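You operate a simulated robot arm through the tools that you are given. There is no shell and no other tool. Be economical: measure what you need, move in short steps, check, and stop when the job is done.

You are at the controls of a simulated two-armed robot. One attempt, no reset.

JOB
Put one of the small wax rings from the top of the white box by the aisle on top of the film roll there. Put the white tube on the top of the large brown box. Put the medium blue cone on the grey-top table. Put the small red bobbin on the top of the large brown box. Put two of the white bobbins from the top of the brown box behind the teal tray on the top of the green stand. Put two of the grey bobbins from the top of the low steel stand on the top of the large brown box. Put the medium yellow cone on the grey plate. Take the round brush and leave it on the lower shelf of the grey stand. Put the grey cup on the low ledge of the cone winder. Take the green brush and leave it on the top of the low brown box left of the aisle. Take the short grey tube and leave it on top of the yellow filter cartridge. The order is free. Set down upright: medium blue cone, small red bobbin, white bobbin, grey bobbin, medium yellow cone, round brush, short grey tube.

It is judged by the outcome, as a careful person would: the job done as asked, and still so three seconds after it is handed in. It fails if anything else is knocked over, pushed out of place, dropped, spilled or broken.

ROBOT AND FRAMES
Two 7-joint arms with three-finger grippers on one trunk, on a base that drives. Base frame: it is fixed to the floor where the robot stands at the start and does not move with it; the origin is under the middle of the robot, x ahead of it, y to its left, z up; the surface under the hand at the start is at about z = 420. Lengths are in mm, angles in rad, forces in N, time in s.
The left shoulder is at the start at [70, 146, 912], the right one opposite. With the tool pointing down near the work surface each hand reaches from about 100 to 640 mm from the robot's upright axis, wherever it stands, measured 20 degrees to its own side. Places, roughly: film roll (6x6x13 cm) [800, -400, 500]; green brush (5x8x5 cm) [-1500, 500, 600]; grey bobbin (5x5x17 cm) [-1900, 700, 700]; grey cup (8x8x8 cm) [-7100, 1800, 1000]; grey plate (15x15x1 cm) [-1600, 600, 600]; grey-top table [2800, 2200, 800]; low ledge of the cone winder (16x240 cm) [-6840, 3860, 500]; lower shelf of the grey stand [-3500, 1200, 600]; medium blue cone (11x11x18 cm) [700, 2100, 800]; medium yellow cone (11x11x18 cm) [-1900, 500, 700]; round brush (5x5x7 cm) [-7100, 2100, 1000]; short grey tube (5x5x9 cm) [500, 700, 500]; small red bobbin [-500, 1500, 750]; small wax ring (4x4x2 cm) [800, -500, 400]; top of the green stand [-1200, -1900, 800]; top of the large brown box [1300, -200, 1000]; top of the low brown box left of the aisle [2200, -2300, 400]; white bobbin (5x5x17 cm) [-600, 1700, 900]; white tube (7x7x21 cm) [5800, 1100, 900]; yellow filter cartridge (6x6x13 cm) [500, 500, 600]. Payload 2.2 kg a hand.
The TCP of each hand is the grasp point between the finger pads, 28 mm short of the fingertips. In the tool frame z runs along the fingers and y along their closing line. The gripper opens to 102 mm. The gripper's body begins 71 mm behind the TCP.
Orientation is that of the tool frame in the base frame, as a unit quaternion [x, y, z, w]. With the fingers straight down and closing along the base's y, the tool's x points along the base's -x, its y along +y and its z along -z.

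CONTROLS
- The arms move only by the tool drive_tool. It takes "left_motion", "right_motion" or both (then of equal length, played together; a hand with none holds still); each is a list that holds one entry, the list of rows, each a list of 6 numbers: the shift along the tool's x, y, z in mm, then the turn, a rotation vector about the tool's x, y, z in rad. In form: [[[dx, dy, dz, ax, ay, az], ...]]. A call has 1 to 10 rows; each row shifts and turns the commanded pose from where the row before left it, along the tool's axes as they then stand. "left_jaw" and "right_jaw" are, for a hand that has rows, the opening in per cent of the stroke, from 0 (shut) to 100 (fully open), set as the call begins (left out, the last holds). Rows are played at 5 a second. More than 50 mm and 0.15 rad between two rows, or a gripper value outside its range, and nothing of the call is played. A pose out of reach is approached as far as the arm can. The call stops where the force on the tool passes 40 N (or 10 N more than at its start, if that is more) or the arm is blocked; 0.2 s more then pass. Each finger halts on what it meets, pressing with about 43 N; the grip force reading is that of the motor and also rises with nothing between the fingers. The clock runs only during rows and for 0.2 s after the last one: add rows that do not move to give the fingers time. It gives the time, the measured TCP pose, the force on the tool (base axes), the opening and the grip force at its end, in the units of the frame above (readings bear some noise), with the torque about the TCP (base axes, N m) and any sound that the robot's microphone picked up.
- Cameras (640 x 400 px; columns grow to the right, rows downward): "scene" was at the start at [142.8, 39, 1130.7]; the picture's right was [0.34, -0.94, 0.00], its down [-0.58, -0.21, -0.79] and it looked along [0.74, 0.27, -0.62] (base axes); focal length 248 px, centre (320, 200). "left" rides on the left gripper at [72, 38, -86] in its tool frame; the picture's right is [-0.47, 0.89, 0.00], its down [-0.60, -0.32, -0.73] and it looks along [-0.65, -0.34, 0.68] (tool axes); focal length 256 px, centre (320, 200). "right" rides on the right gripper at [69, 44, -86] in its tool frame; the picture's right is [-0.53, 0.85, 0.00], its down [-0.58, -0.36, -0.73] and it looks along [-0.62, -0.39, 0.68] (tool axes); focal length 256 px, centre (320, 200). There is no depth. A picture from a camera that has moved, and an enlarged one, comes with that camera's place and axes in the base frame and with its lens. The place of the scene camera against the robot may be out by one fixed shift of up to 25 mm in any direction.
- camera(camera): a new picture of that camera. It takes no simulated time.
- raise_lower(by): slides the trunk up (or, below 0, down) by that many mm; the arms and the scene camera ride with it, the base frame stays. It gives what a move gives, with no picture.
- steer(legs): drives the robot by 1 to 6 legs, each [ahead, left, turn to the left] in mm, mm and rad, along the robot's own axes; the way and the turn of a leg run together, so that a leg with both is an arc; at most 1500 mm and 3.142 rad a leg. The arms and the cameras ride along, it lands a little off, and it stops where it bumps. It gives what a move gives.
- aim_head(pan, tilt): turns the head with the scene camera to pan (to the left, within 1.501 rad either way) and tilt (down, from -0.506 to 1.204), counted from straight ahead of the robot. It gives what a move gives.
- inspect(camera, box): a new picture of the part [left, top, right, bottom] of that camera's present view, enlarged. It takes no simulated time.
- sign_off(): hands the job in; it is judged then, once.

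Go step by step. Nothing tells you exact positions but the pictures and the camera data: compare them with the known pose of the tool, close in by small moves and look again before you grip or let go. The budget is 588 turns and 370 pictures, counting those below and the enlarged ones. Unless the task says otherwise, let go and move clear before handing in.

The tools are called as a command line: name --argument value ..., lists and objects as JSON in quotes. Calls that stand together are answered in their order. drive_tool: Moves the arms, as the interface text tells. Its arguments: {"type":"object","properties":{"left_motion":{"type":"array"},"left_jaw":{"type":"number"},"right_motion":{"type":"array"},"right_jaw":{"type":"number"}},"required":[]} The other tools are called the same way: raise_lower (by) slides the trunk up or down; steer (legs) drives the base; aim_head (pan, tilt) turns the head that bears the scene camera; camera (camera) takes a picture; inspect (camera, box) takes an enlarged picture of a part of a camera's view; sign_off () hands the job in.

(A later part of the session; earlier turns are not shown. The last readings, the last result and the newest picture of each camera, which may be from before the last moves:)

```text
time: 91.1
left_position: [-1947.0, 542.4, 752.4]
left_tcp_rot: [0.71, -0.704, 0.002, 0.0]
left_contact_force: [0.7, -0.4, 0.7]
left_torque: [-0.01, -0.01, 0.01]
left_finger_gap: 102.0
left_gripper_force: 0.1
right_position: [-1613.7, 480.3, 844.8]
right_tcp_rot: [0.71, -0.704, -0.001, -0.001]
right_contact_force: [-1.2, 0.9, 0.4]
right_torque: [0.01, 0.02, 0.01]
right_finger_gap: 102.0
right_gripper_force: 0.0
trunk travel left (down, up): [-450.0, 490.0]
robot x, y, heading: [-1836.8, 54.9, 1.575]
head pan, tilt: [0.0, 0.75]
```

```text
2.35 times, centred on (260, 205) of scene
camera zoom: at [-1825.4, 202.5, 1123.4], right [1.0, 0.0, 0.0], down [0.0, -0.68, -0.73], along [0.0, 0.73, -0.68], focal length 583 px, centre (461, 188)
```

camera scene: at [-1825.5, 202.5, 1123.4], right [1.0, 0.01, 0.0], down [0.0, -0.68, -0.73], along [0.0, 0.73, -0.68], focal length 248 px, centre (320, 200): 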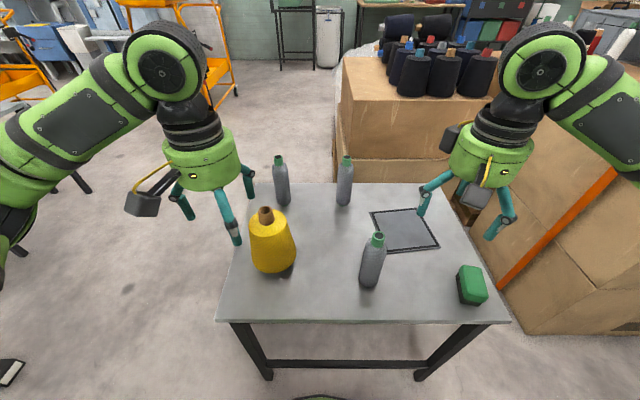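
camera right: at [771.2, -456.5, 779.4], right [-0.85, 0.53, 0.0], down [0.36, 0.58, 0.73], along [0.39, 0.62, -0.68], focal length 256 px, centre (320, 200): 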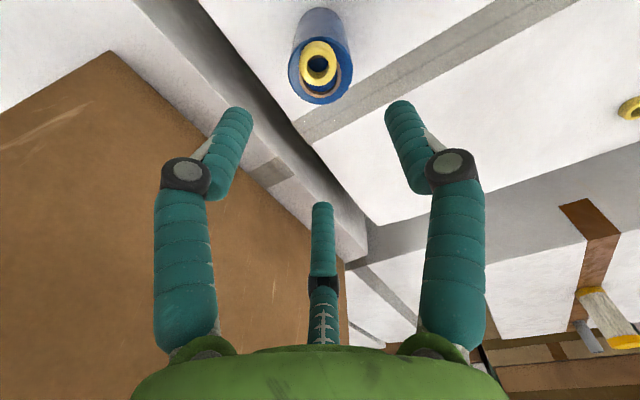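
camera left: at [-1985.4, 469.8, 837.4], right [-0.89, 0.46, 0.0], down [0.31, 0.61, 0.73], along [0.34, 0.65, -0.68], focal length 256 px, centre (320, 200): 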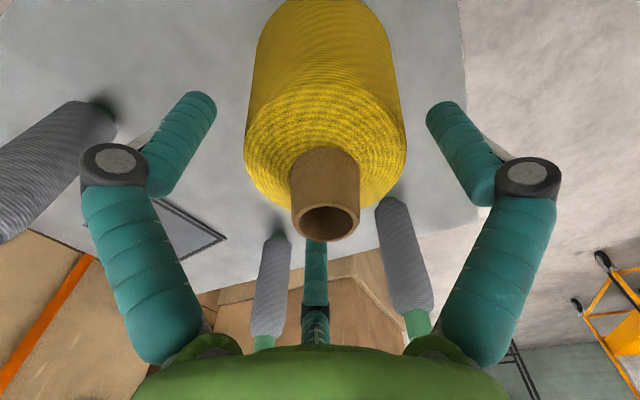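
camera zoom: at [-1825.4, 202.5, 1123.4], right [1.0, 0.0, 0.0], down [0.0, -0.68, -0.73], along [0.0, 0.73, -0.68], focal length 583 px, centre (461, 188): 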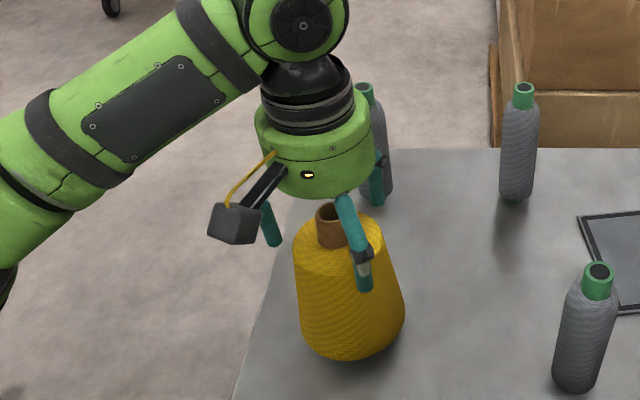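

drive_tool --left_motion '[[[0, 2, 16, 0, 0, 0], [0, 0, 17, 0, 0, 0], [0, 0, 0, 0, 0, 0]]]'

drive_tool --left_motion '[[[0, 0, 0, 0, 0, 0], [0, 0, 0, 0, 0, 0], [0, 0, 0, 0, 0, 0]]]' --left_jaw 0

camera --camera "left"

inspect --camera "scene" --box '[180, 120, 340, 290]'

```text
time: 91.9
left_position: [-1949.1, 542.6, 718.5]
left_tcp_rot: [0.71, -0.704, 0.001, -0.001]
left_contact_force: [0.4, 0.1, -0.8]
left_torque: [-0.02, -0.01, -0.01]
left_finger_gap: 102.2
left_gripper_force: 0.1
right_position: [-1614.3, 480.2, 844.5]
right_tcp_rot: [0.71, -0.704, 0.0, 0.0]
right_contact_force: [0.2, -0.6, 0.8]
right_torque: [0.01, -0.02, -0.02]
right_finger_gap: 102.0
right_gripper_force: 0.0
trunk travel left (down, up): [-450.0, 490.0]
robot x, y, heading: [-1837.5, 61.6, 1.579]
head pan, tilt: [0.0, 0.75]
```

```text
time: 92.7
left_position: [-1949.4, 542.4, 720.6]
left_tcp_rot: [0.711, -0.703, 0.0, -0.001]
left_contact_force: [-0.7, 5.4, 12.9]
left_torque: [0.1, -0.07, 0.04]
left_finger_gap: 88.9
left_gripper_force: 43.6
right_position: [-1613.7, 479.4, 845.4]
right_tcp_rot: [0.71, -0.704, -0.001, -0.001]
right_contact_force: [-0.3, 0.3, 0.1]
right_torque: [-0.01, -0.01, 0.01]
right_finger_gap: 101.9
right_gripper_force: 0.0
trunk travel left (down, up): [-450.0, 490.0]
robot x, y, heading: [-1836.5, 57.4, 1.575]
head pan, tilt: [0.0, 0.75]
```

```text
307 pictures are left
camera left: at [-1987.3, 469.9, 805.5], right [-0.89, 0.46, 0.0], down [0.31, 0.61, 0.73], along [0.33, 0.65, -0.68], focal length 256 px, centre (320, 200)
```

left: 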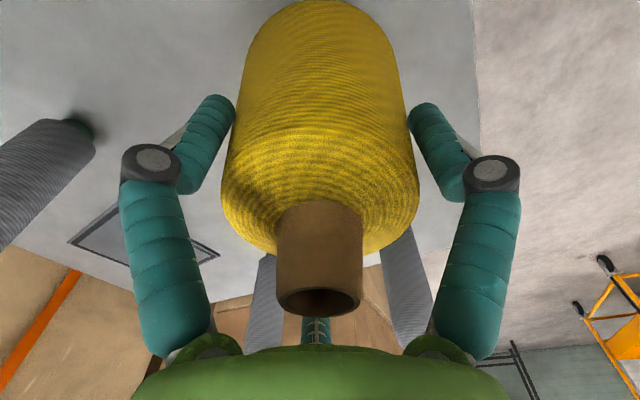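

```text
2.35 times, centred on (260, 205) of scene
camera zoom: at [-1825.3, 201.7, 1123.6], right [1.0, 0.0, 0.0], down [0.0, -0.68, -0.73], along [0.0, 0.73, -0.68], focal length 583 px, centre (461, 188)
```

zoom: 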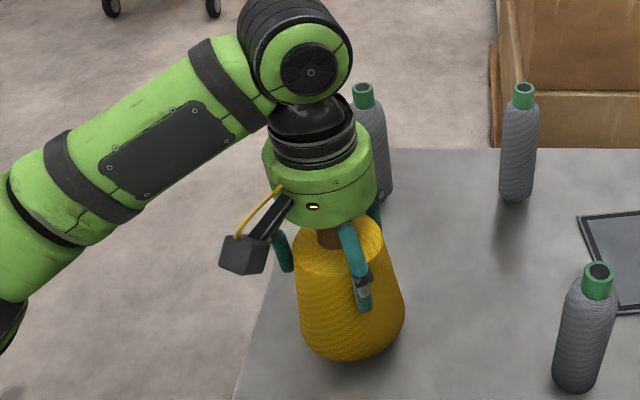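

drive_tool --left_motion '[[[0, 0, -15, 0, 0, 0], [0, 0, -35, 0, 0, 0], [0, 0, -45, 0, 0, 0], [0, 0, -45, 0, 0, 0], [0, 0, -45, 0, 0, 0], [0, 0, -40, 0, 0, 0], [0, 0, 0, 0, 0, 0]]]'

camera --camera "scene"

```text
time: 94.3
left_position: [-1948.9, 543.0, 944.5]
left_tcp_rot: [0.71, -0.704, 0.003, 0.002]
left_contact_force: [-0.2, 0.0, -6.2]
left_torque: [0.0, -0.01, 0.02]
left_finger_gap: 88.5
left_gripper_force: 43.1
right_position: [-1614.4, 481.5, 844.2]
right_tcp_rot: [0.71, -0.704, 0.0, 0.0]
right_contact_force: [-0.2, -0.1, 1.1]
right_torque: [-0.01, 0.0, -0.03]
right_finger_gap: 102.3
right_gripper_force: 0.1
trunk travel left (down, up): [-450.0, 490.0]
robot x, y, heading: [-1836.7, 62.6, 1.58]
head pan, tilt: [0.0, 0.75]
```

```text
305 pictures are left
camera scene: at [-1826.0, 203.9, 1123.2], right [1.0, 0.0, 0.0], down [0.0, -0.68, -0.73], along [0.0, 0.73, -0.68], focal length 248 px, centre (320, 200)
```

scene: 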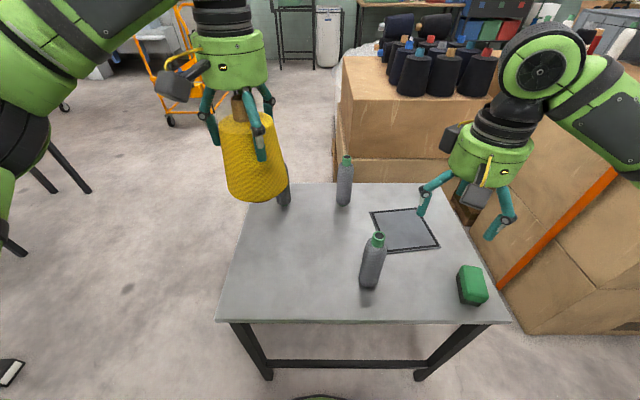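

steer --legs '[[15, -335, 0]]'

camera --camera "left"

camera --camera "scene"

```text
time: 96.5
left_position: [-1615.4, 560.1, 944.2]
left_tcp_rot: [0.709, -0.705, 0.002, 0.001]
left_contact_force: [0.3, 0.1, -5.7]
left_torque: [-0.02, 0.04, 0.0]
left_finger_gap: 88.6
left_gripper_force: 42.6
right_position: [-1278.8, 496.0, 844.5]
right_tcp_rot: [0.709, -0.705, -0.001, -0.001]
right_contact_force: [-0.2, -1.0, 0.2]
right_torque: [0.0, 0.02, 0.03]
right_finger_gap: 102.0
right_gripper_force: 0.0
trunk travel left (down, up): [-450.0, 490.0]
robot x, y, heading: [-1500.7, 74.3, 1.568]
head pan, tilt: [0.0, 0.75]
```

```text
304 pictures are left
camera left: at [-1652.9, 487.5, 1029.5], right [-0.89, 0.46, 0.0], down [0.31, 0.61, 0.73], along [0.34, 0.65, -0.68], focal length 256 px, centre (320, 200)
```

left: 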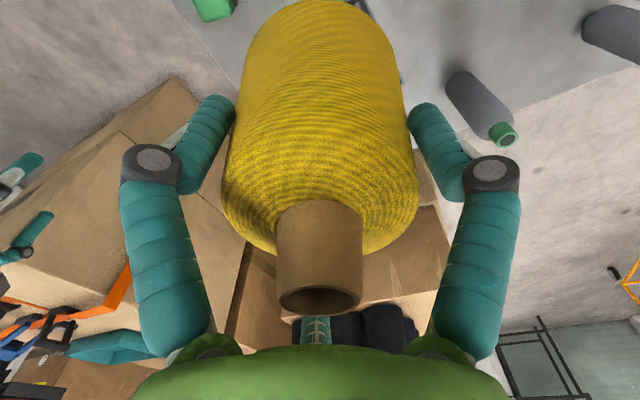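

```text
303 pictures are left
camera scene: at [-1492.2, 219.1, 1123.3], right [1.0, 0.0, 0.0], down [0.0, -0.68, -0.73], along [0.0, 0.73, -0.68], focal length 248 px, centre (320, 200)
```

scene: 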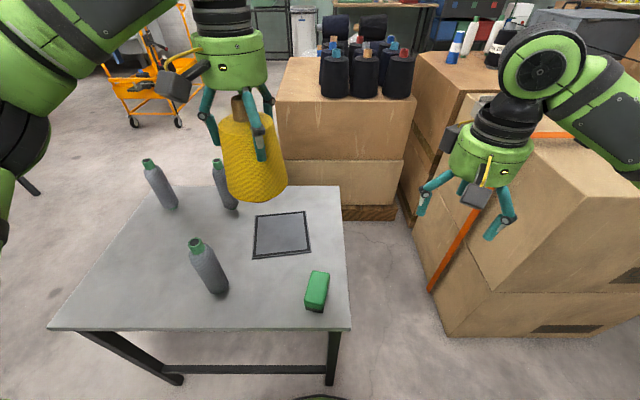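

drive_tool --left_motion '[[[-40, -8, 0, 0, 0, 0], [-40, -7, 0, 0, 0, 0], [0, 0, 48, 0, 0, 0], [0, 0, 48, 0, 0, 0], [0, 0, 48, 0, 0, 0], [0, 0, 30, 0, 0, 0], [0, 0, 0, 0, 0, 0]]]'

inspect --camera "scene" --box '[200, 120, 380, 300]'

camera --camera "left"

```text
time: 98.1
left_position: [-1600.8, 638.9, 770.1]
left_tcp_rot: [0.709, -0.705, 0.001, 0.0]
left_contact_force: [0.3, -0.3, -5.8]
left_torque: [0.02, 0.03, -0.03]
left_finger_gap: 88.8
left_gripper_force: 43.3
right_position: [-1279.2, 495.2, 844.9]
right_tcp_rot: [0.709, -0.706, 0.0, -0.001]
right_contact_force: [-1.2, 0.1, -0.4]
right_torque: [0.03, -0.02, -0.03]
right_finger_gap: 102.1
right_gripper_force: 0.1
trunk travel left (down, up): [-450.0, 490.0]
robot x, y, heading: [-1505.5, 79.7, 1.572]
head pan, tilt: [0.0, 0.75]
```

```text
2.22 times, centred on (290, 210) of scene
camera zoom: at [-1492.5, 218.9, 1123.3], right [1.0, 0.0, 0.0], down [0.0, -0.68, -0.73], along [0.0, 0.73, -0.68], focal length 550 px, centre (387, 178)
```

zoom: 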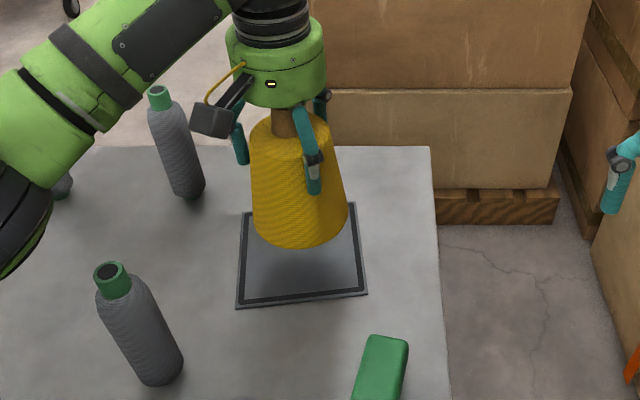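

```text
301 pictures are left
camera left: at [-1638.8, 566.9, 856.1], right [-0.89, 0.46, 0.0], down [0.31, 0.61, 0.73], along [0.34, 0.65, -0.68], focal length 256 px, centre (320, 200)
```

left: 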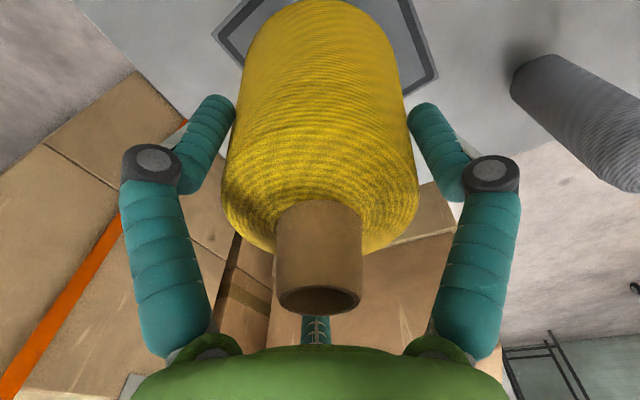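

drive_tool --left_motion '[[[-3, 4, 15, 0, 0, 0], [0, 0, 15, 0, 0, 0], [0, 0, 5, 0, 0, 0], [0, 0, 0, 0, 0, 0]]]'

inspect --camera "scene" --box '[220, 140, 340, 280]'

```text
time: 99.1
left_position: [-1603.5, 641.9, 735.4]
left_tcp_rot: [0.71, -0.705, 0.002, 0.0]
left_contact_force: [-0.2, -0.2, -6.0]
left_torque: [-0.01, 0.03, 0.01]
left_finger_gap: 88.7
left_gripper_force: 43.2
right_position: [-1280.2, 495.9, 844.6]
right_tcp_rot: [0.709, -0.705, 0.0, 0.001]
right_contact_force: [-0.6, -0.3, 0.5]
right_torque: [0.02, -0.03, -0.03]
right_finger_gap: 102.0
right_gripper_force: 0.2
trunk travel left (down, up): [-450.0, 490.0]
robot x, y, heading: [-1505.4, 71.7, 1.573]
head pan, tilt: [0.0, 0.75]
```

```text
2.86 times, centred on (280, 210) of scene
camera zoom: at [-1492.5, 219.1, 1123.3], right [1.0, 0.0, 0.0], down [0.0, -0.68, -0.73], along [0.0, 0.73, -0.68], focal length 708 px, centre (434, 171)
```

zoom: 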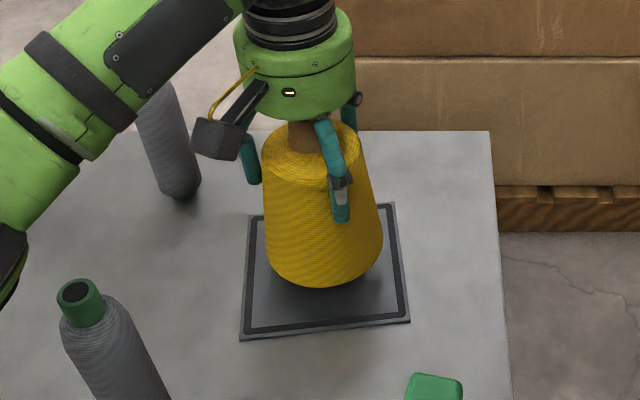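

drive_tool --left_motion '[[[0, 0, 4, 0, 0, 0]]]'

drive_tool --left_motion '[[[0, 0, 3, 0, 0, 0]]]'

drive_tool --left_motion '[[[0, 0, 3, 0, 0, 0]]]'

inspect --camera "scene" --box '[220, 140, 340, 280]'

```text
time: 99.5
left_position: [-1604.6, 640.7, 730.8]
left_tcp_rot: [0.709, -0.706, 0.002, 0.001]
left_contact_force: [-0.6, -0.4, -4.4]
left_torque: [-0.01, 0.0, -0.02]
left_finger_gap: 88.5
left_gripper_force: 42.6
right_position: [-1279.5, 495.3, 843.5]
right_tcp_rot: [0.709, -0.705, 0.0, 0.001]
right_contact_force: [0.3, 0.3, -0.2]
right_torque: [0.02, 0.04, 0.01]
right_finger_gap: 102.1
right_gripper_force: 0.2
trunk travel left (down, up): [-450.0, 490.0]
robot x, y, heading: [-1504.0, 79.3, 1.568]
head pan, tilt: [0.0, 0.75]
```

```text
time: 99.9
left_position: [-1604.4, 640.5, 726.8]
left_tcp_rot: [0.709, -0.705, 0.002, 0.002]
left_contact_force: [0.5, 0.2, -6.1]
left_torque: [-0.02, 0.0, -0.01]
left_finger_gap: 88.6
left_gripper_force: 43.0
right_position: [-1280.1, 496.0, 844.6]
right_tcp_rot: [0.709, -0.705, 0.0, 0.0]
right_contact_force: [-0.3, -0.1, -0.4]
right_torque: [-0.01, 0.0, 0.0]
right_finger_gap: 102.1
right_gripper_force: 0.0
trunk travel left (down, up): [-450.0, 490.0]
robot x, y, heading: [-1501.0, 75.6, 1.568]
head pan, tilt: [0.0, 0.75]
```

```text
time: 100.3
left_position: [-1604.8, 641.7, 726.0]
left_tcp_rot: [0.709, -0.705, 0.002, 0.001]
left_contact_force: [-0.7, 0.2, -4.3]
left_torque: [-0.03, -0.01, -0.03]
left_finger_gap: 88.6
left_gripper_force: 43.3
right_position: [-1279.2, 495.6, 844.8]
right_tcp_rot: [0.709, -0.705, 0.0, -0.001]
right_contact_force: [0.6, 0.2, -0.5]
right_torque: [-0.01, 0.01, -0.01]
right_finger_gap: 101.9
right_gripper_force: 0.1
trunk travel left (down, up): [-450.0, 490.0]
robot x, y, heading: [-1501.5, 75.2, 1.572]
head pan, tilt: [0.0, 0.75]
```

```text
2.86 times, centred on (280, 210) of scene
camera zoom: at [-1492.5, 218.9, 1123.4], right [1.0, 0.0, 0.0], down [0.0, -0.68, -0.73], along [0.0, 0.73, -0.68], focal length 708 px, centre (434, 171)
```

zoom: 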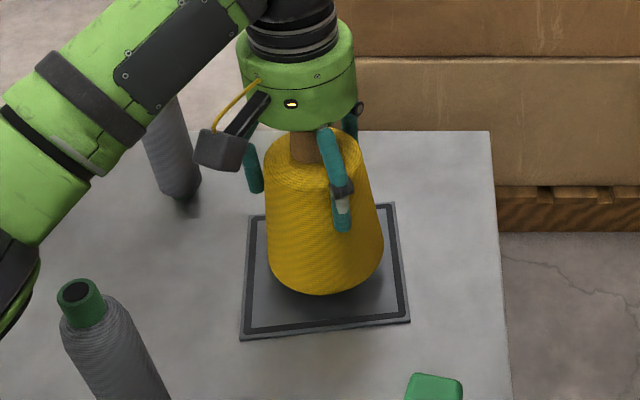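

drive_tool --left_motion '[[[0, 0, 3, 0, 0, 0]]]'

drive_tool --left_motion '[[[0, 0, 3, 0, 0, 0]]]'

drive_tool --left_motion '[[[0, 0, 2, 0, 0, 0]]]'

```text
time: 100.7
left_position: [-1603.8, 641.3, 724.9]
left_tcp_rot: [0.709, -0.705, 0.0, -0.001]
left_contact_force: [-2.0, -1.9, 8.5]
left_torque: [-0.28, -0.09, -0.02]
left_finger_gap: 88.6
left_gripper_force: 43.1
right_position: [-1279.9, 494.6, 845.7]
right_tcp_rot: [0.709, -0.705, -0.002, -0.001]
right_contact_force: [0.5, -0.4, 0.0]
right_torque: [0.01, -0.01, 0.03]
right_finger_gap: 102.0
right_gripper_force: 0.0
trunk travel left (down, up): [-450.0, 490.0]
robot x, y, heading: [-1506.5, 74.7, 1.575]
head pan, tilt: [0.0, 0.75]
```

```text
time: 101.1
left_position: [-1604.1, 640.7, 725.5]
left_tcp_rot: [0.709, -0.705, -0.001, -0.004]
left_contact_force: [-5.0, 1.6, 29.7]
left_torque: [-0.79, 0.32, -0.12]
left_finger_gap: 88.6
left_gripper_force: 42.4
right_position: [-1278.9, 492.3, 846.4]
right_tcp_rot: [0.709, -0.705, -0.001, -0.001]
right_contact_force: [-0.1, 1.1, 0.4]
right_torque: [0.0, -0.03, 0.02]
right_finger_gap: 102.2
right_gripper_force: 0.2
trunk travel left (down, up): [-450.0, 490.0]
robot x, y, heading: [-1503.8, 77.4, 1.572]
head pan, tilt: [0.0, 0.75]
```

```text
time: 101.7
left_position: [-1604.7, 640.1, 725.9]
left_tcp_rot: [0.708, -0.706, 0.0, -0.004]
left_contact_force: [-1.9, -8.1, 17.7]
left_torque: [-1.6, 0.02, -0.19]
left_finger_gap: 88.7
left_gripper_force: 42.7
right_position: [-1279.8, 492.2, 845.6]
right_tcp_rot: [0.709, -0.705, 0.0, -0.002]
right_contact_force: [-0.7, -0.1, -0.3]
right_torque: [-0.05, -0.05, -0.03]
right_finger_gap: 102.2
right_gripper_force: 0.1
trunk travel left (down, up): [-450.0, 490.0]
robot x, y, heading: [-1506.7, 77.1, 1.569]
head pan, tilt: [0.0, 0.75]
stopped in row 1 (left hand): the force on the tool passed its limit at 41 N (the readings are from after the stop); the commanded pose is now the measured one
```

drive_tool --left_motion '[[[0, 0, -1, 0, 0, 0], [0, 0, 0, 0, 0, 0]]]'

drive_tool --left_motion '[[[0, 0, 0, 0, 0, 0], [0, 0, 0, 0, 0, 0], [0, 0, -10, 0, 0, 0], [0, 0, -30, 0, 0, 0], [0, 0, -45, 0, 0, 0], [0, 0, -45, 0, 0, 0], [0, 0, -45, 0, 0, 0]]]' --left_jaw 100

inspect --camera "scene" --box '[100, 140, 400, 320]'

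```text
time: 102.3
left_position: [-1604.8, 640.3, 724.1]
left_tcp_rot: [0.709, -0.705, -0.001, -0.005]
left_contact_force: [-2.9, -8.6, 17.0]
left_torque: [-1.49, -0.21, -0.24]
left_finger_gap: 89.0
left_gripper_force: 42.7
right_position: [-1281.0, 493.1, 845.2]
right_tcp_rot: [0.709, -0.706, -0.002, -0.002]
right_contact_force: [-0.6, -0.7, -0.2]
right_torque: [0.04, 0.01, 0.01]
right_finger_gap: 101.9
right_gripper_force: 0.2
trunk travel left (down, up): [-450.0, 490.0]
robot x, y, heading: [-1502.8, 73.7, 1.573]
head pan, tilt: [0.0, 0.75]
```

```text
time: 103.9
left_position: [-1604.4, 640.8, 899.1]
left_tcp_rot: [0.709, -0.705, -0.002, -0.003]
left_contact_force: [-0.5, -0.3, 0.3]
left_torque: [0.01, 0.01, -0.02]
left_finger_gap: 101.9
left_gripper_force: 0.1
right_position: [-1278.2, 494.1, 844.6]
right_tcp_rot: [0.709, -0.705, -0.002, 0.0]
right_contact_force: [0.1, -0.2, 0.2]
right_torque: [0.01, 0.01, -0.01]
right_finger_gap: 102.0
right_gripper_force: 0.0
trunk travel left (down, up): [-450.0, 490.0]
robot x, y, heading: [-1504.3, 78.1, 1.574]
head pan, tilt: [0.0, 0.75]
```

```text
2.13 times, centred on (250, 230) of scene
camera zoom: at [-1491.9, 217.3, 1123.5], right [1.0, 0.0, 0.0], down [0.0, -0.68, -0.73], along [0.0, 0.73, -0.68], focal length 528 px, centre (469, 136)
```

zoom: 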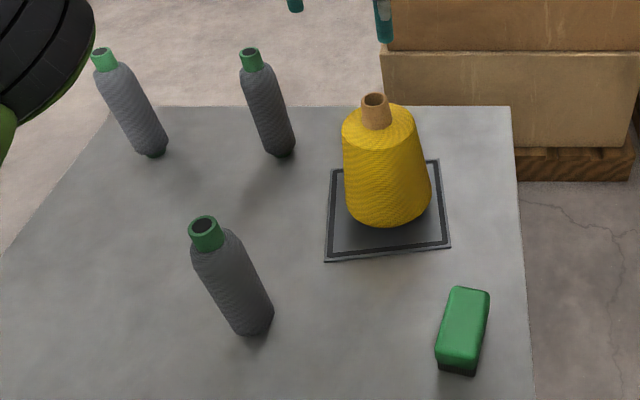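

The yellow cone is on the plate. Now for the grey bobbins: I'll take the front one, near (-1715,486), with the right hand from here.

drive_tool --left_motion '[[[40, 0, 0, 0, 0, 0], [40, 0, 0, 0, 0, 0], [40, 20, 0, 0, 0, 0], [40, 20, 0, 0, 0, 0], [0, 20, 0, 0, 0, 0]]]'

steer --legs '[[-10, 355, 0]]'

camera --camera "right"

camera --camera "scene"

```text
time: 105.1
left_position: [-1664.5, 481.2, 895.0]
left_tcp_rot: [0.709, -0.705, -0.001, -0.003]
left_contact_force: [0.4, -0.4, 0.3]
left_torque: [-0.02, -0.03, 0.03]
left_finger_gap: 101.7
left_gripper_force: 0.0
right_position: [-1280.3, 495.5, 845.8]
right_tcp_rot: [0.709, -0.705, -0.001, 0.0]
right_contact_force: [-0.2, 0.7, -0.3]
right_torque: [0.0, 0.01, -0.01]
right_finger_gap: 102.3
right_gripper_force: 0.1
trunk travel left (down, up): [-450.0, 490.0]
robot x, y, heading: [-1501.2, 75.6, 1.573]
head pan, tilt: [0.0, 0.75]
```

```text
time: 107.3
left_position: [-2018.2, 472.0, 896.3]
left_tcp_rot: [0.708, -0.706, -0.002, -0.004]
left_contact_force: [0.3, 0.2, 0.5]
left_torque: [-0.01, -0.04, 0.02]
left_finger_gap: 102.1
left_gripper_force: 0.0
right_position: [-1633.8, 484.6, 844.0]
right_tcp_rot: [0.708, -0.706, 0.0, 0.0]
right_contact_force: [-1.2, -1.0, 0.2]
right_torque: [-0.03, 0.0, 0.01]
right_finger_gap: 102.1
right_gripper_force: 0.1
trunk travel left (down, up): [-450.0, 490.0]
robot x, y, heading: [-1856.7, 67.8, 1.567]
head pan, tilt: [0.0, 0.75]
```

```text
297 pictures are left
camera right: at [-1676.3, 415.5, 930.3], right [-0.85, 0.53, 0.0], down [0.36, 0.58, 0.73], along [0.39, 0.62, -0.68], focal length 256 px, centre (320, 200)
```

right: 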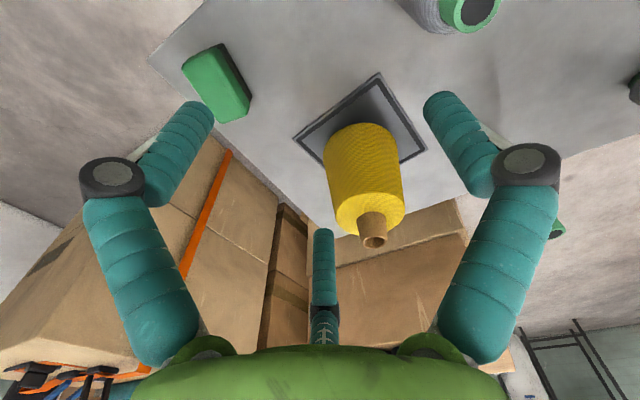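

```text
296 pictures are left
camera scene: at [-1847.1, 208.6, 1123.4], right [1.0, 0.0, 0.0], down [0.0, -0.68, -0.73], along [0.0, 0.73, -0.68], focal length 248 px, centre (320, 200)
```

scene: 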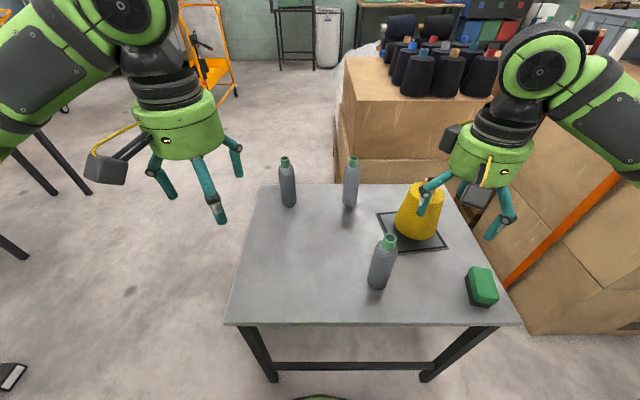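

drive_tool --right_motion '[[[0, 43, 0, 0, 0, 0], [1, 43, 0, 0, 0, 0], [0, 0, 15, 0, 0, 0], [0, 0, 0, 0, 0, 0]]]'

camera --camera "right"

```text
time: 108.3
left_position: [-2018.1, 472.0, 896.3]
left_tcp_rot: [0.708, -0.706, -0.001, -0.004]
left_contact_force: [0.5, -0.1, -0.2]
left_torque: [-0.02, 0.02, 0.01]
left_finger_gap: 102.0
left_gripper_force: 0.0
right_position: [-1721.2, 484.6, 829.8]
right_tcp_rot: [0.708, -0.706, -0.001, -0.001]
right_contact_force: [-0.7, -0.4, 0.9]
right_torque: [-0.01, 0.0, 0.01]
right_finger_gap: 101.9
right_gripper_force: 0.2
trunk travel left (down, up): [-450.0, 490.0]
robot x, y, heading: [-1859.0, 66.6, 1.566]
head pan, tilt: [0.0, 0.75]
```

```text
295 pictures are left
camera right: at [-1763.1, 414.3, 915.5], right [-0.85, 0.53, 0.0], down [0.36, 0.58, 0.73], along [0.39, 0.62, -0.68], focal length 256 px, centre (320, 200)
```

right: 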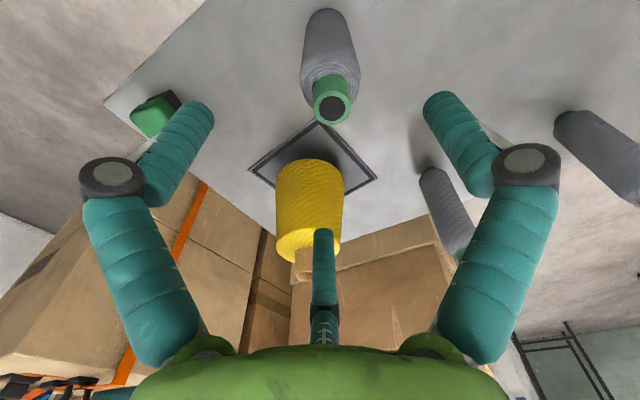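

drive_tool --right_motion '[[[3, 8, 20, 0, 0, 0], [0, 0, 30, 0, 0, 0], [0, 0, 30, 0, 0, 0], [0, 0, 0, 0, 0, 0]]]'

camera --camera "right"

```text
time: 109.3
left_position: [-2016.7, 470.1, 895.2]
left_tcp_rot: [0.708, -0.706, -0.002, -0.003]
left_contact_force: [-0.1, -0.7, -0.4]
left_torque: [0.01, 0.0, 0.0]
left_finger_gap: 102.0
left_gripper_force: 0.1
right_position: [-1728.3, 481.4, 750.3]
right_tcp_rot: [0.708, -0.706, 0.0, 0.0]
right_contact_force: [0.2, 0.9, 0.3]
right_torque: [0.01, 0.03, -0.01]
right_finger_gap: 101.8
right_gripper_force: 0.0
trunk travel left (down, up): [-450.0, 490.0]
robot x, y, heading: [-1858.2, 67.0, 1.568]
head pan, tilt: [0.0, 0.75]
```

```text
294 pictures are left
camera right: at [-1770.5, 411.3, 835.9], right [-0.85, 0.53, 0.0], down [0.36, 0.58, 0.73], along [0.39, 0.62, -0.68], focal length 256 px, centre (320, 200)
```

right: 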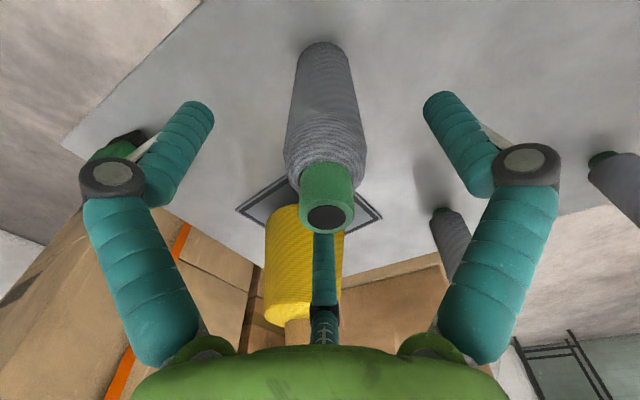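

drive_tool --right_motion '[[[0, 2, 18, 0, 0, 0], [0, 0, 18, 0, 0, 0], [0, 0, 0, 0, 0, 0]]]'

drive_tool --right_motion '[[[0, 0, 0, 0, 0, 0], [0, 0, 0, 0, 0, 0], [0, 0, 0, 0, 0, 0]]]' --right_jaw 0

drive_tool --right_motion '[[[0, 0, -15, 0, 0, 0], [0, 0, -40, 0, 0, 0], [0, 0, -45, 0, 0, 0], [0, 0, -45, 0, 0, 0], [0, 0, -45, 0, 0, 0], [0, 0, -45, 0, 0, 0], [0, 0, 0, 0, 0, 0]]]'

camera --camera "right"

```text
time: 110.2
left_position: [-2017.5, 470.8, 895.9]
left_tcp_rot: [0.708, -0.706, -0.002, -0.004]
left_contact_force: [0.1, 0.0, -0.1]
left_torque: [0.02, 0.02, -0.01]
left_finger_gap: 102.1
left_gripper_force: 0.0
right_position: [-1730.7, 481.0, 714.0]
right_tcp_rot: [0.708, -0.706, -0.001, -0.001]
right_contact_force: [-0.1, 0.0, 0.1]
right_torque: [0.0, 0.0, -0.02]
right_finger_gap: 102.0
right_gripper_force: 0.0
trunk travel left (down, up): [-450.0, 490.0]
robot x, y, heading: [-1859.4, 63.0, 1.571]
head pan, tilt: [0.0, 0.75]
```

```text
time: 111.0
left_position: [-2017.3, 471.1, 896.1]
left_tcp_rot: [0.708, -0.707, 0.0, -0.004]
left_contact_force: [0.9, -0.1, 0.4]
left_torque: [0.0, 0.02, -0.02]
left_finger_gap: 102.2
left_gripper_force: 0.0
right_position: [-1728.9, 482.3, 716.2]
right_tcp_rot: [0.708, -0.707, -0.003, -0.002]
right_contact_force: [1.0, 3.9, 12.8]
right_torque: [0.36, -0.04, -0.02]
right_finger_gap: 42.4
right_gripper_force: 43.1
trunk travel left (down, up): [-450.0, 490.0]
robot x, y, heading: [-1860.3, 67.8, 1.567]
head pan, tilt: [0.0, 0.75]
```

```text
time: 112.5
left_position: [-2016.4, 472.5, 896.1]
left_tcp_rot: [0.708, -0.706, 0.0, -0.004]
left_contact_force: [-0.2, -0.2, -0.6]
left_torque: [-0.06, 0.03, 0.01]
left_finger_gap: 102.0
left_gripper_force: 0.1
right_position: [-1729.4, 481.9, 948.3]
right_tcp_rot: [0.708, -0.706, 0.0, 0.0]
right_contact_force: [-0.2, 0.7, -0.6]
right_torque: [-0.04, 0.01, 0.0]
right_finger_gap: 42.2
right_gripper_force: 43.3
trunk travel left (down, up): [-450.0, 490.0]
robot x, y, heading: [-1857.9, 68.1, 1.568]
head pan, tilt: [0.0, 0.75]
```

```text
293 pictures are left
camera right: at [-1771.5, 411.6, 1034.2], right [-0.85, 0.53, 0.0], down [0.36, 0.58, 0.73], along [0.39, 0.62, -0.68], focal length 256 px, centre (320, 200)
```

right: 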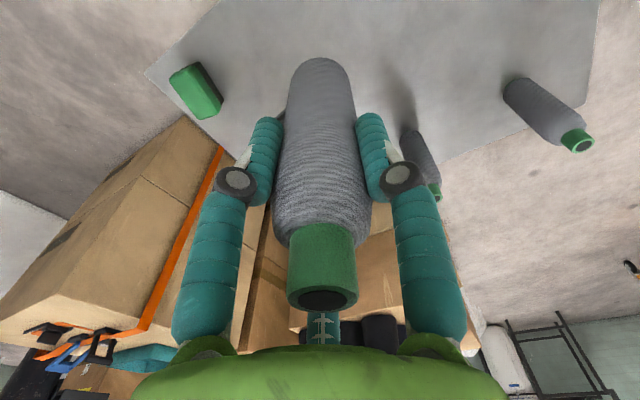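

The bobbin is held in the right hand. I'll drive around to the west side of the stand for the far-left bobbin with the left hand.

steer --legs '[[0, 560, 0], [540, 0, 0], [0, 0, -1.571]]'

aim_head --pan 0.2 --tilt 0.75

camera --camera "scene"

camera --camera "left"

```text
time: 122.3
left_position: [-2016.0, 777.0, 896.7]
left_tcp_rot: [-0.006, 1.0, -0.002, 0.003]
left_contact_force: [0.0, -0.6, -0.4]
left_torque: [0.0, -0.04, -0.01]
left_finger_gap: 102.0
left_gripper_force: 0.1
right_position: [-2003.3, 488.1, 948.5]
right_tcp_rot: [-0.006, 1.0, 0.0, 0.001]
right_contact_force: [0.3, -0.2, -1.1]
right_torque: [-0.02, 0.0, 0.04]
right_finger_gap: 42.2
right_gripper_force: 43.0
trunk travel left (down, up): [-450.0, 490.0]
robot x, y, heading: [-2418.9, 613.6, 0.003]
head pan, tilt: [0.0, 0.75]
```

```text
time: 123.1
left_position: [-2015.4, 776.8, 896.3]
left_tcp_rot: [-0.005, 1.0, -0.002, 0.003]
left_contact_force: [0.8, -0.1, -0.7]
left_torque: [0.02, 0.06, 0.02]
left_finger_gap: 102.0
left_gripper_force: 0.1
right_position: [-2005.1, 488.6, 948.6]
right_tcp_rot: [-0.007, 1.0, 0.0, 0.001]
right_contact_force: [0.4, -0.3, -0.1]
right_torque: [0.0, -0.01, -0.03]
right_finger_gap: 42.1
right_gripper_force: 42.7
trunk travel left (down, up): [-450.0, 490.0]
robot x, y, heading: [-2416.8, 612.1, 0.004]
head pan, tilt: [0.201, 0.75]
```

```text
292 pictures are left
camera scene: at [-2276.6, 640.7, 1123.4], right [0.21, -0.98, 0.0], down [-0.67, -0.14, -0.73], along [0.72, 0.15, -0.68], focal length 248 px, centre (320, 200)
```

scene: 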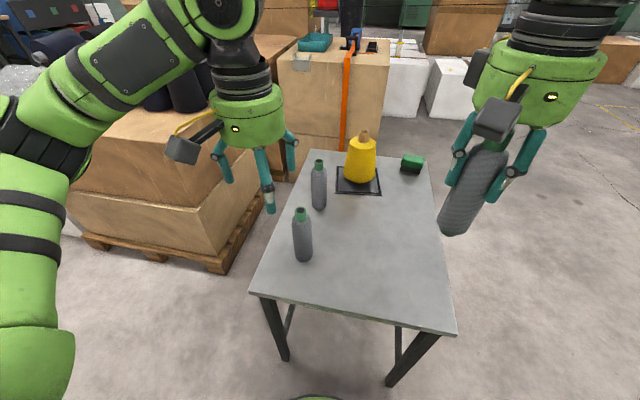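

```text
291 pictures are left
camera left: at [-2088.8, 814.2, 981.0], right [0.45, 0.89, 0.0], down [0.6, -0.31, 0.74], along [0.66, -0.33, -0.68], focal length 256 px, centre (320, 200)
```

left: 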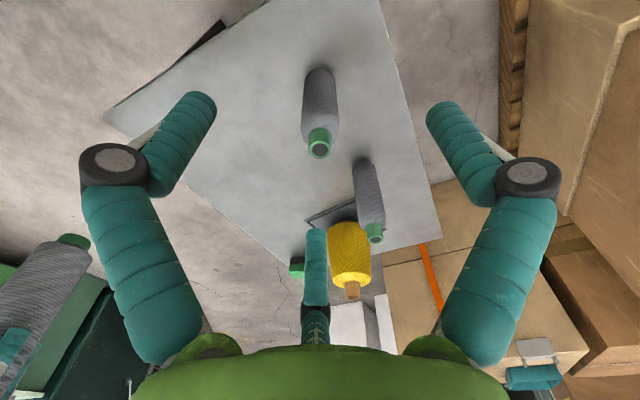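

drive_tool --left_motion '[[[-33, -17, 0, 0, 0, 0], [-32, -16, 0, 0, 0, 0], [0, 0, 40, 0, 0, 0], [0, 0, 40, 0, 0, 0], [0, 0, 0, 0, 0, 0]]]'

camera --camera "left"

```text
time: 124.3
left_position: [-1950.0, 743.5, 817.2]
left_tcp_rot: [-0.007, 1.0, -0.002, 0.004]
left_contact_force: [0.3, 0.6, 0.4]
left_torque: [0.03, -0.02, -0.01]
left_finger_gap: 102.4
left_gripper_force: 0.1
right_position: [-2003.1, 488.3, 949.6]
right_tcp_rot: [-0.007, 1.0, 0.0, 0.001]
right_contact_force: [0.8, 0.2, -1.6]
right_torque: [-0.02, -0.03, 0.04]
right_finger_gap: 42.1
right_gripper_force: 43.2
trunk travel left (down, up): [-450.0, 490.0]
robot x, y, heading: [-2416.6, 612.7, 0.009]
head pan, tilt: [0.201, 0.75]
```

```text
290 pictures are left
camera left: at [-2023.0, 781.8, 901.4], right [0.45, 0.89, 0.0], down [0.6, -0.31, 0.74], along [0.66, -0.33, -0.68], focal length 256 px, centre (320, 200)
```

left: 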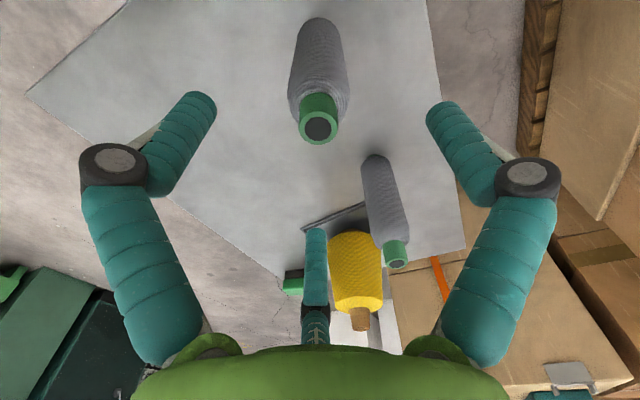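

drive_tool --left_motion '[[[0, 1, 35, 0, 0, 0], [0, 0, 35, 0, 0, 0], [0, 0, 32, 0, 0, 0], [0, 0, 0, 0, 0, 0]]]'

camera --camera "left"

drive_tool --left_motion '[[[0, 0, 0, 0, 0, 0], [0, 0, 0, 0, 0, 0], [0, 0, 0, 0, 0, 0]]]' --left_jaw 0

```text
time: 125.3
left_position: [-1949.2, 743.9, 713.9]
left_tcp_rot: [-0.006, 1.0, -0.002, 0.004]
left_contact_force: [0.1, 0.7, 0.2]
left_torque: [0.04, -0.01, 0.01]
left_finger_gap: 101.9
left_gripper_force: 0.0
right_position: [-2003.9, 487.1, 948.4]
right_tcp_rot: [-0.006, 1.0, 0.0, 0.001]
right_contact_force: [0.6, -0.8, -0.3]
right_torque: [0.0, -0.01, 0.04]
right_finger_gap: 42.0
right_gripper_force: 42.8
trunk travel left (down, up): [-450.0, 490.0]
robot x, y, heading: [-2413.8, 613.5, 0.012]
head pan, tilt: [0.201, 0.75]
```

```text
289 pictures are left
camera left: at [-2023.1, 782.4, 799.2], right [0.46, 0.89, 0.0], down [0.6, -0.31, 0.74], along [0.66, -0.33, -0.68], focal length 256 px, centre (320, 200)
```

left: 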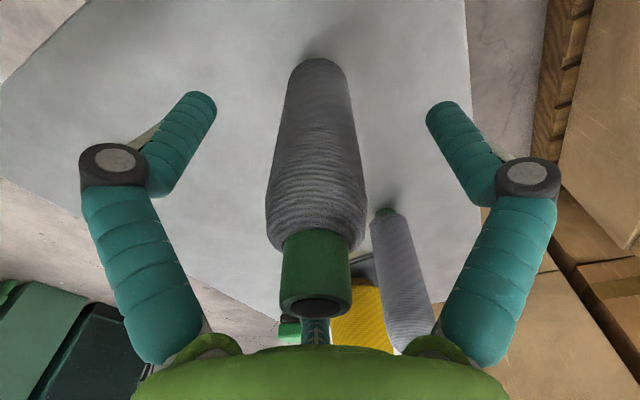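

```text
time: 126.1
left_position: [-1949.3, 744.0, 714.8]
left_tcp_rot: [-0.006, 1.0, -0.001, 0.005]
left_contact_force: [1.3, -0.3, 8.7]
left_torque: [-0.01, -0.12, 0.02]
left_finger_gap: 42.0
left_gripper_force: 42.8
right_position: [-2005.3, 487.4, 949.3]
right_tcp_rot: [-0.006, 1.0, 0.0, 0.0]
right_contact_force: [0.4, -0.4, -1.3]
right_torque: [-0.05, 0.01, -0.02]
right_finger_gap: 42.3
right_gripper_force: 43.1
trunk travel left (down, up): [-450.0, 490.0]
robot x, y, heading: [-2421.4, 619.3, 0.007]
head pan, tilt: [0.201, 0.75]
```

Both bobbins are gripped. I'll lift and carry them along the free aisle at y≈-1000 to the south side of the large brown box.

drive_tool --left_motion '[[[0, 0, -15, 0, 0, 0], [0, 0, -45, 0, 0, 0], [0, 0, -45, 0, 0, 0], [0, 0, -45, 0, 0, 0], [0, 0, -45, 0, 0, 0], [0, 0, -45, 0, 0, 0], [0, 0, 0, 0, 0, 0]]]'

steer --legs '[[0, -1500, 0], [1500, -120, 0], [1500, 0, 0], [720, 0, 0], [0, 0, 1.571]]'

raise_lower --by 270

aim_head --pan 0 --tilt 0.75

camera --camera "scene"

```text
time: 127.7
left_position: [-1949.1, 744.9, 954.0]
left_tcp_rot: [-0.006, 1.0, -0.001, 0.003]
left_contact_force: [0.2, -0.1, -2.3]
left_torque: [0.03, 0.05, -0.01]
left_finger_gap: 41.8
left_gripper_force: 43.0
right_position: [-2002.8, 487.3, 948.0]
right_tcp_rot: [-0.006, 1.0, 0.0, 0.0]
right_contact_force: [0.7, -0.6, -0.7]
right_torque: [-0.01, 0.04, -0.02]
right_finger_gap: 42.0
right_gripper_force: 43.0
trunk travel left (down, up): [-450.0, 490.0]
robot x, y, heading: [-2420.1, 616.1, 0.007]
head pan, tilt: [0.201, 0.75]
```

```text
refused: leg 2 is longer than a leg can be; nothing moved
```

```text
time: 130.4
left_position: [-1949.6, 746.3, 1224.4]
left_tcp_rot: [-0.006, 1.0, -0.003, 0.004]
left_contact_force: [0.3, 0.5, -1.1]
left_torque: [-0.01, 0.02, 0.04]
left_finger_gap: 41.9
left_gripper_force: 43.3
right_position: [-2003.4, 487.6, 1217.8]
right_tcp_rot: [-0.006, 1.0, 0.001, 0.001]
right_contact_force: [-0.6, -0.1, -2.0]
right_torque: [0.03, 0.0, 0.02]
right_finger_gap: 41.8
right_gripper_force: 43.0
trunk travel left (down, up): [-720.0, 220.0]
robot x, y, heading: [-2416.9, 615.3, 0.004]
head pan, tilt: [0.201, 0.75]
```

```text
time: 131.1
left_position: [-1949.9, 745.5, 1224.7]
left_tcp_rot: [-0.006, 1.0, -0.001, 0.003]
left_contact_force: [-0.2, 0.3, -1.7]
left_torque: [-0.01, 0.01, 0.01]
left_finger_gap: 42.1
left_gripper_force: 42.8
right_position: [-2003.6, 487.9, 1218.1]
right_tcp_rot: [-0.006, 1.0, 0.0, 0.001]
right_contact_force: [0.2, 0.3, -1.4]
right_torque: [0.04, 0.02, 0.01]
right_finger_gap: 42.2
right_gripper_force: 42.9
trunk travel left (down, up): [-720.0, 220.0]
robot x, y, heading: [-2415.9, 610.6, 0.006]
head pan, tilt: [0.0, 0.75]
```

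```text
288 pictures are left
camera scene: at [-2274.6, 624.4, 1393.4], right [0.01, -1.0, 0.0], down [-0.68, -0.01, -0.73], along [0.73, 0.01, -0.68], focal length 248 px, centre (320, 200)
```

scene: 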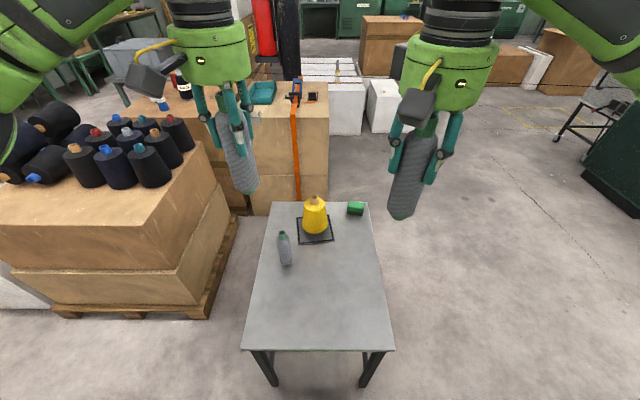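

steer --legs '[[0, -1500, 0], [1480, -110, 0], [1480, 0, 0], [760, 0, 0], [0, 0, 1.571]]'

camera --camera "scene"

```text
time: 160.0
left_position: [1181.6, -518.2, 1223.9]
left_tcp_rot: [0.711, -0.704, -0.001, -0.005]
left_contact_force: [-0.1, -0.7, -1.2]
left_torque: [-0.02, -0.01, 0.01]
left_finger_gap: 42.1
left_gripper_force: 43.1
right_position: [1439.7, -573.1, 1219.1]
right_tcp_rot: [0.711, -0.704, -0.001, -0.001]
right_contact_force: [0.2, 0.4, -1.2]
right_torque: [-0.05, -0.02, -0.04]
right_finger_gap: 42.0
right_gripper_force: 43.2
trunk travel left (down, up): [-720.0, 220.0]
robot x, y, heading: [1311.5, -990.4, 1.577]
head pan, tilt: [0.0, 0.75]
```

```text
287 pictures are left
camera scene: at [1323.6, -845.5, 1393.4], right [1.0, 0.01, 0.0], down [0.0, -0.68, -0.73], along [0.0, 0.73, -0.68], focal length 248 px, centre (320, 200)
```

scene: 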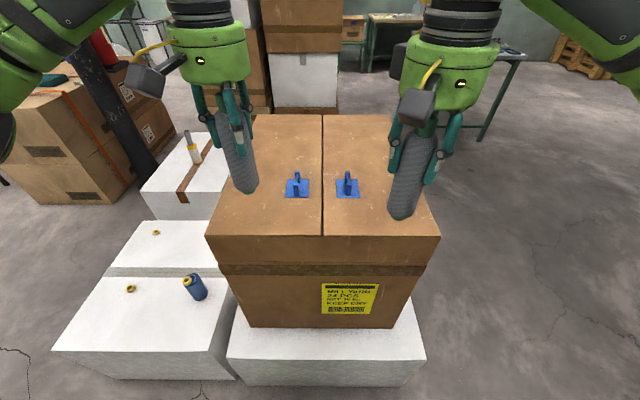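

steer --legs '[[75, 0, 0]]'

camera --camera "left"

camera --camera "scene"

```text
time: 161.1
left_position: [1181.5, -448.4, 1226.2]
left_tcp_rot: [0.711, -0.703, -0.003, -0.005]
left_contact_force: [0.0, -0.8, -0.6]
left_torque: [0.0, -0.03, 0.0]
left_finger_gap: 41.9
left_gripper_force: 43.0
right_position: [1437.8, -502.3, 1220.7]
right_tcp_rot: [0.712, -0.703, -0.001, -0.002]
right_contact_force: [0.0, 0.1, -1.0]
right_torque: [0.01, -0.02, -0.01]
right_finger_gap: 42.2
right_gripper_force: 43.3
trunk travel left (down, up): [-720.0, 220.0]
robot x, y, heading: [1314.5, -911.3, 1.58]
head pan, tilt: [0.0, 0.75]
```

```text
286 pictures are left
camera left: at [1142.5, -521.5, 1311.2], right [-0.89, 0.45, 0.0], down [0.31, 0.6, 0.74], along [0.33, 0.66, -0.67], focal length 256 px, centre (320, 200)
```

left: 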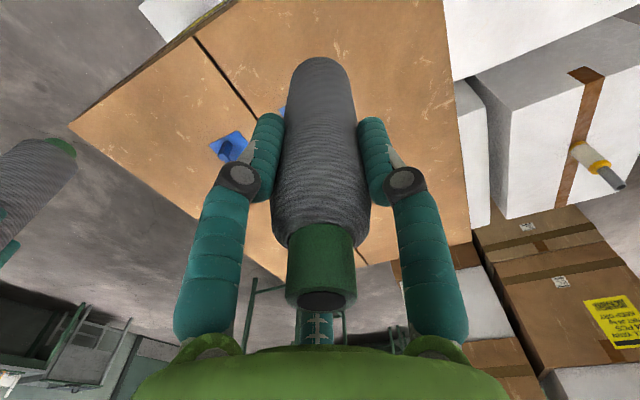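

```text
285 pictures are left
camera scene: at [1322.7, -776.1, 1393.9], right [1.0, 0.01, 0.0], down [0.01, -0.68, -0.73], along [-0.01, 0.73, -0.68], focal length 248 px, centre (320, 200)
```

scene: 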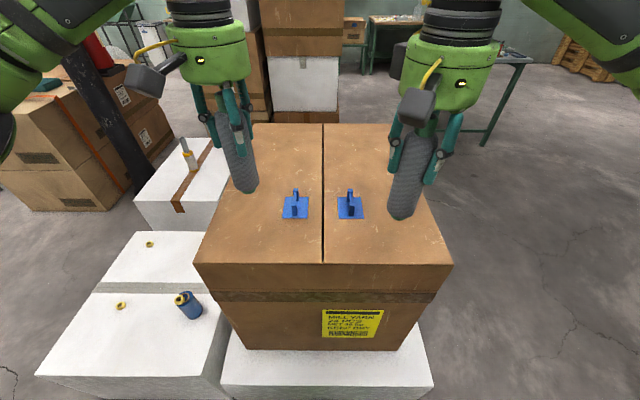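

drive_tool --left_motion '[[[-24, 5, 0, 0, 0, 0], [-24, 6, 0, 0, 0, 0], [0, 0, 20, 0, 0, 0], [0, 0, 40, 0, 0, 0], [0, 0, 0, 0, 0, 0]]]' --right_motion '[[[-34, -14, 0, 0, 0, 0], [-34, -14, 0, 0, 0, 0], [-34, -14, 0, 0, 0, 0], [0, 0, 45, 0, 0, 0], [0, 0, 15, 0, 0, 0]]]'

camera --camera "scene"

camera --camera "right"

```text
time: 162.3
left_position: [1170.4, -396.7, 1165.5]
left_tcp_rot: [0.711, -0.703, -0.002, -0.005]
left_contact_force: [0.4, 0.2, -1.5]
left_torque: [0.0, 0.02, 0.03]
left_finger_gap: 42.0
left_gripper_force: 42.5
right_position: [1479.4, -396.3, 1158.5]
right_tcp_rot: [0.712, -0.702, -0.001, 0.0]
right_contact_force: [0.6, 0.3, -1.4]
right_torque: [0.0, 0.02, -0.02]
right_finger_gap: 41.8
right_gripper_force: 42.8
trunk travel left (down, up): [-720.0, 220.0]
robot x, y, heading: [1313.1, -912.7, 1.575]
head pan, tilt: [0.0, 0.75]
```

```text
284 pictures are left
camera scene: at [1323.4, -772.3, 1393.5], right [1.0, 0.01, 0.0], down [0.0, -0.68, -0.73], along [-0.01, 0.73, -0.68], focal length 248 px, centre (320, 200)
```

scene: 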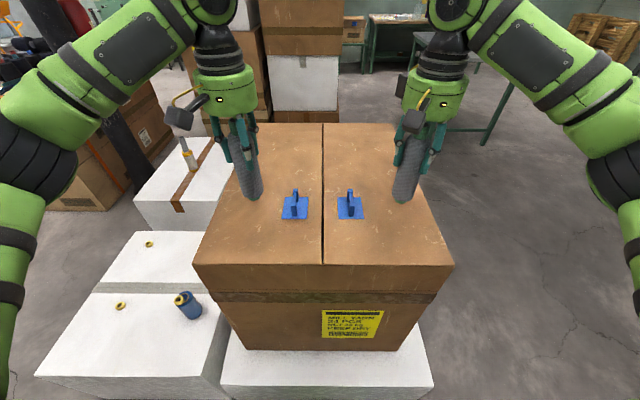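

```text
283 pictures are left
camera right: at [1437.4, -467.0, 1244.1], right [-0.85, 0.52, 0.0], down [0.36, 0.58, 0.73], along [0.38, 0.63, -0.68], focal length 256 px, centre (320, 200)
```

right: 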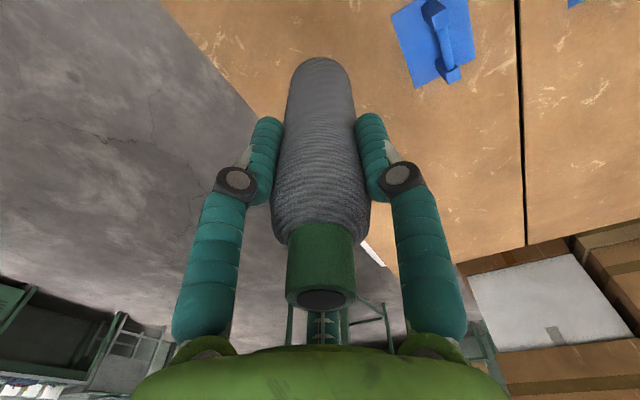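

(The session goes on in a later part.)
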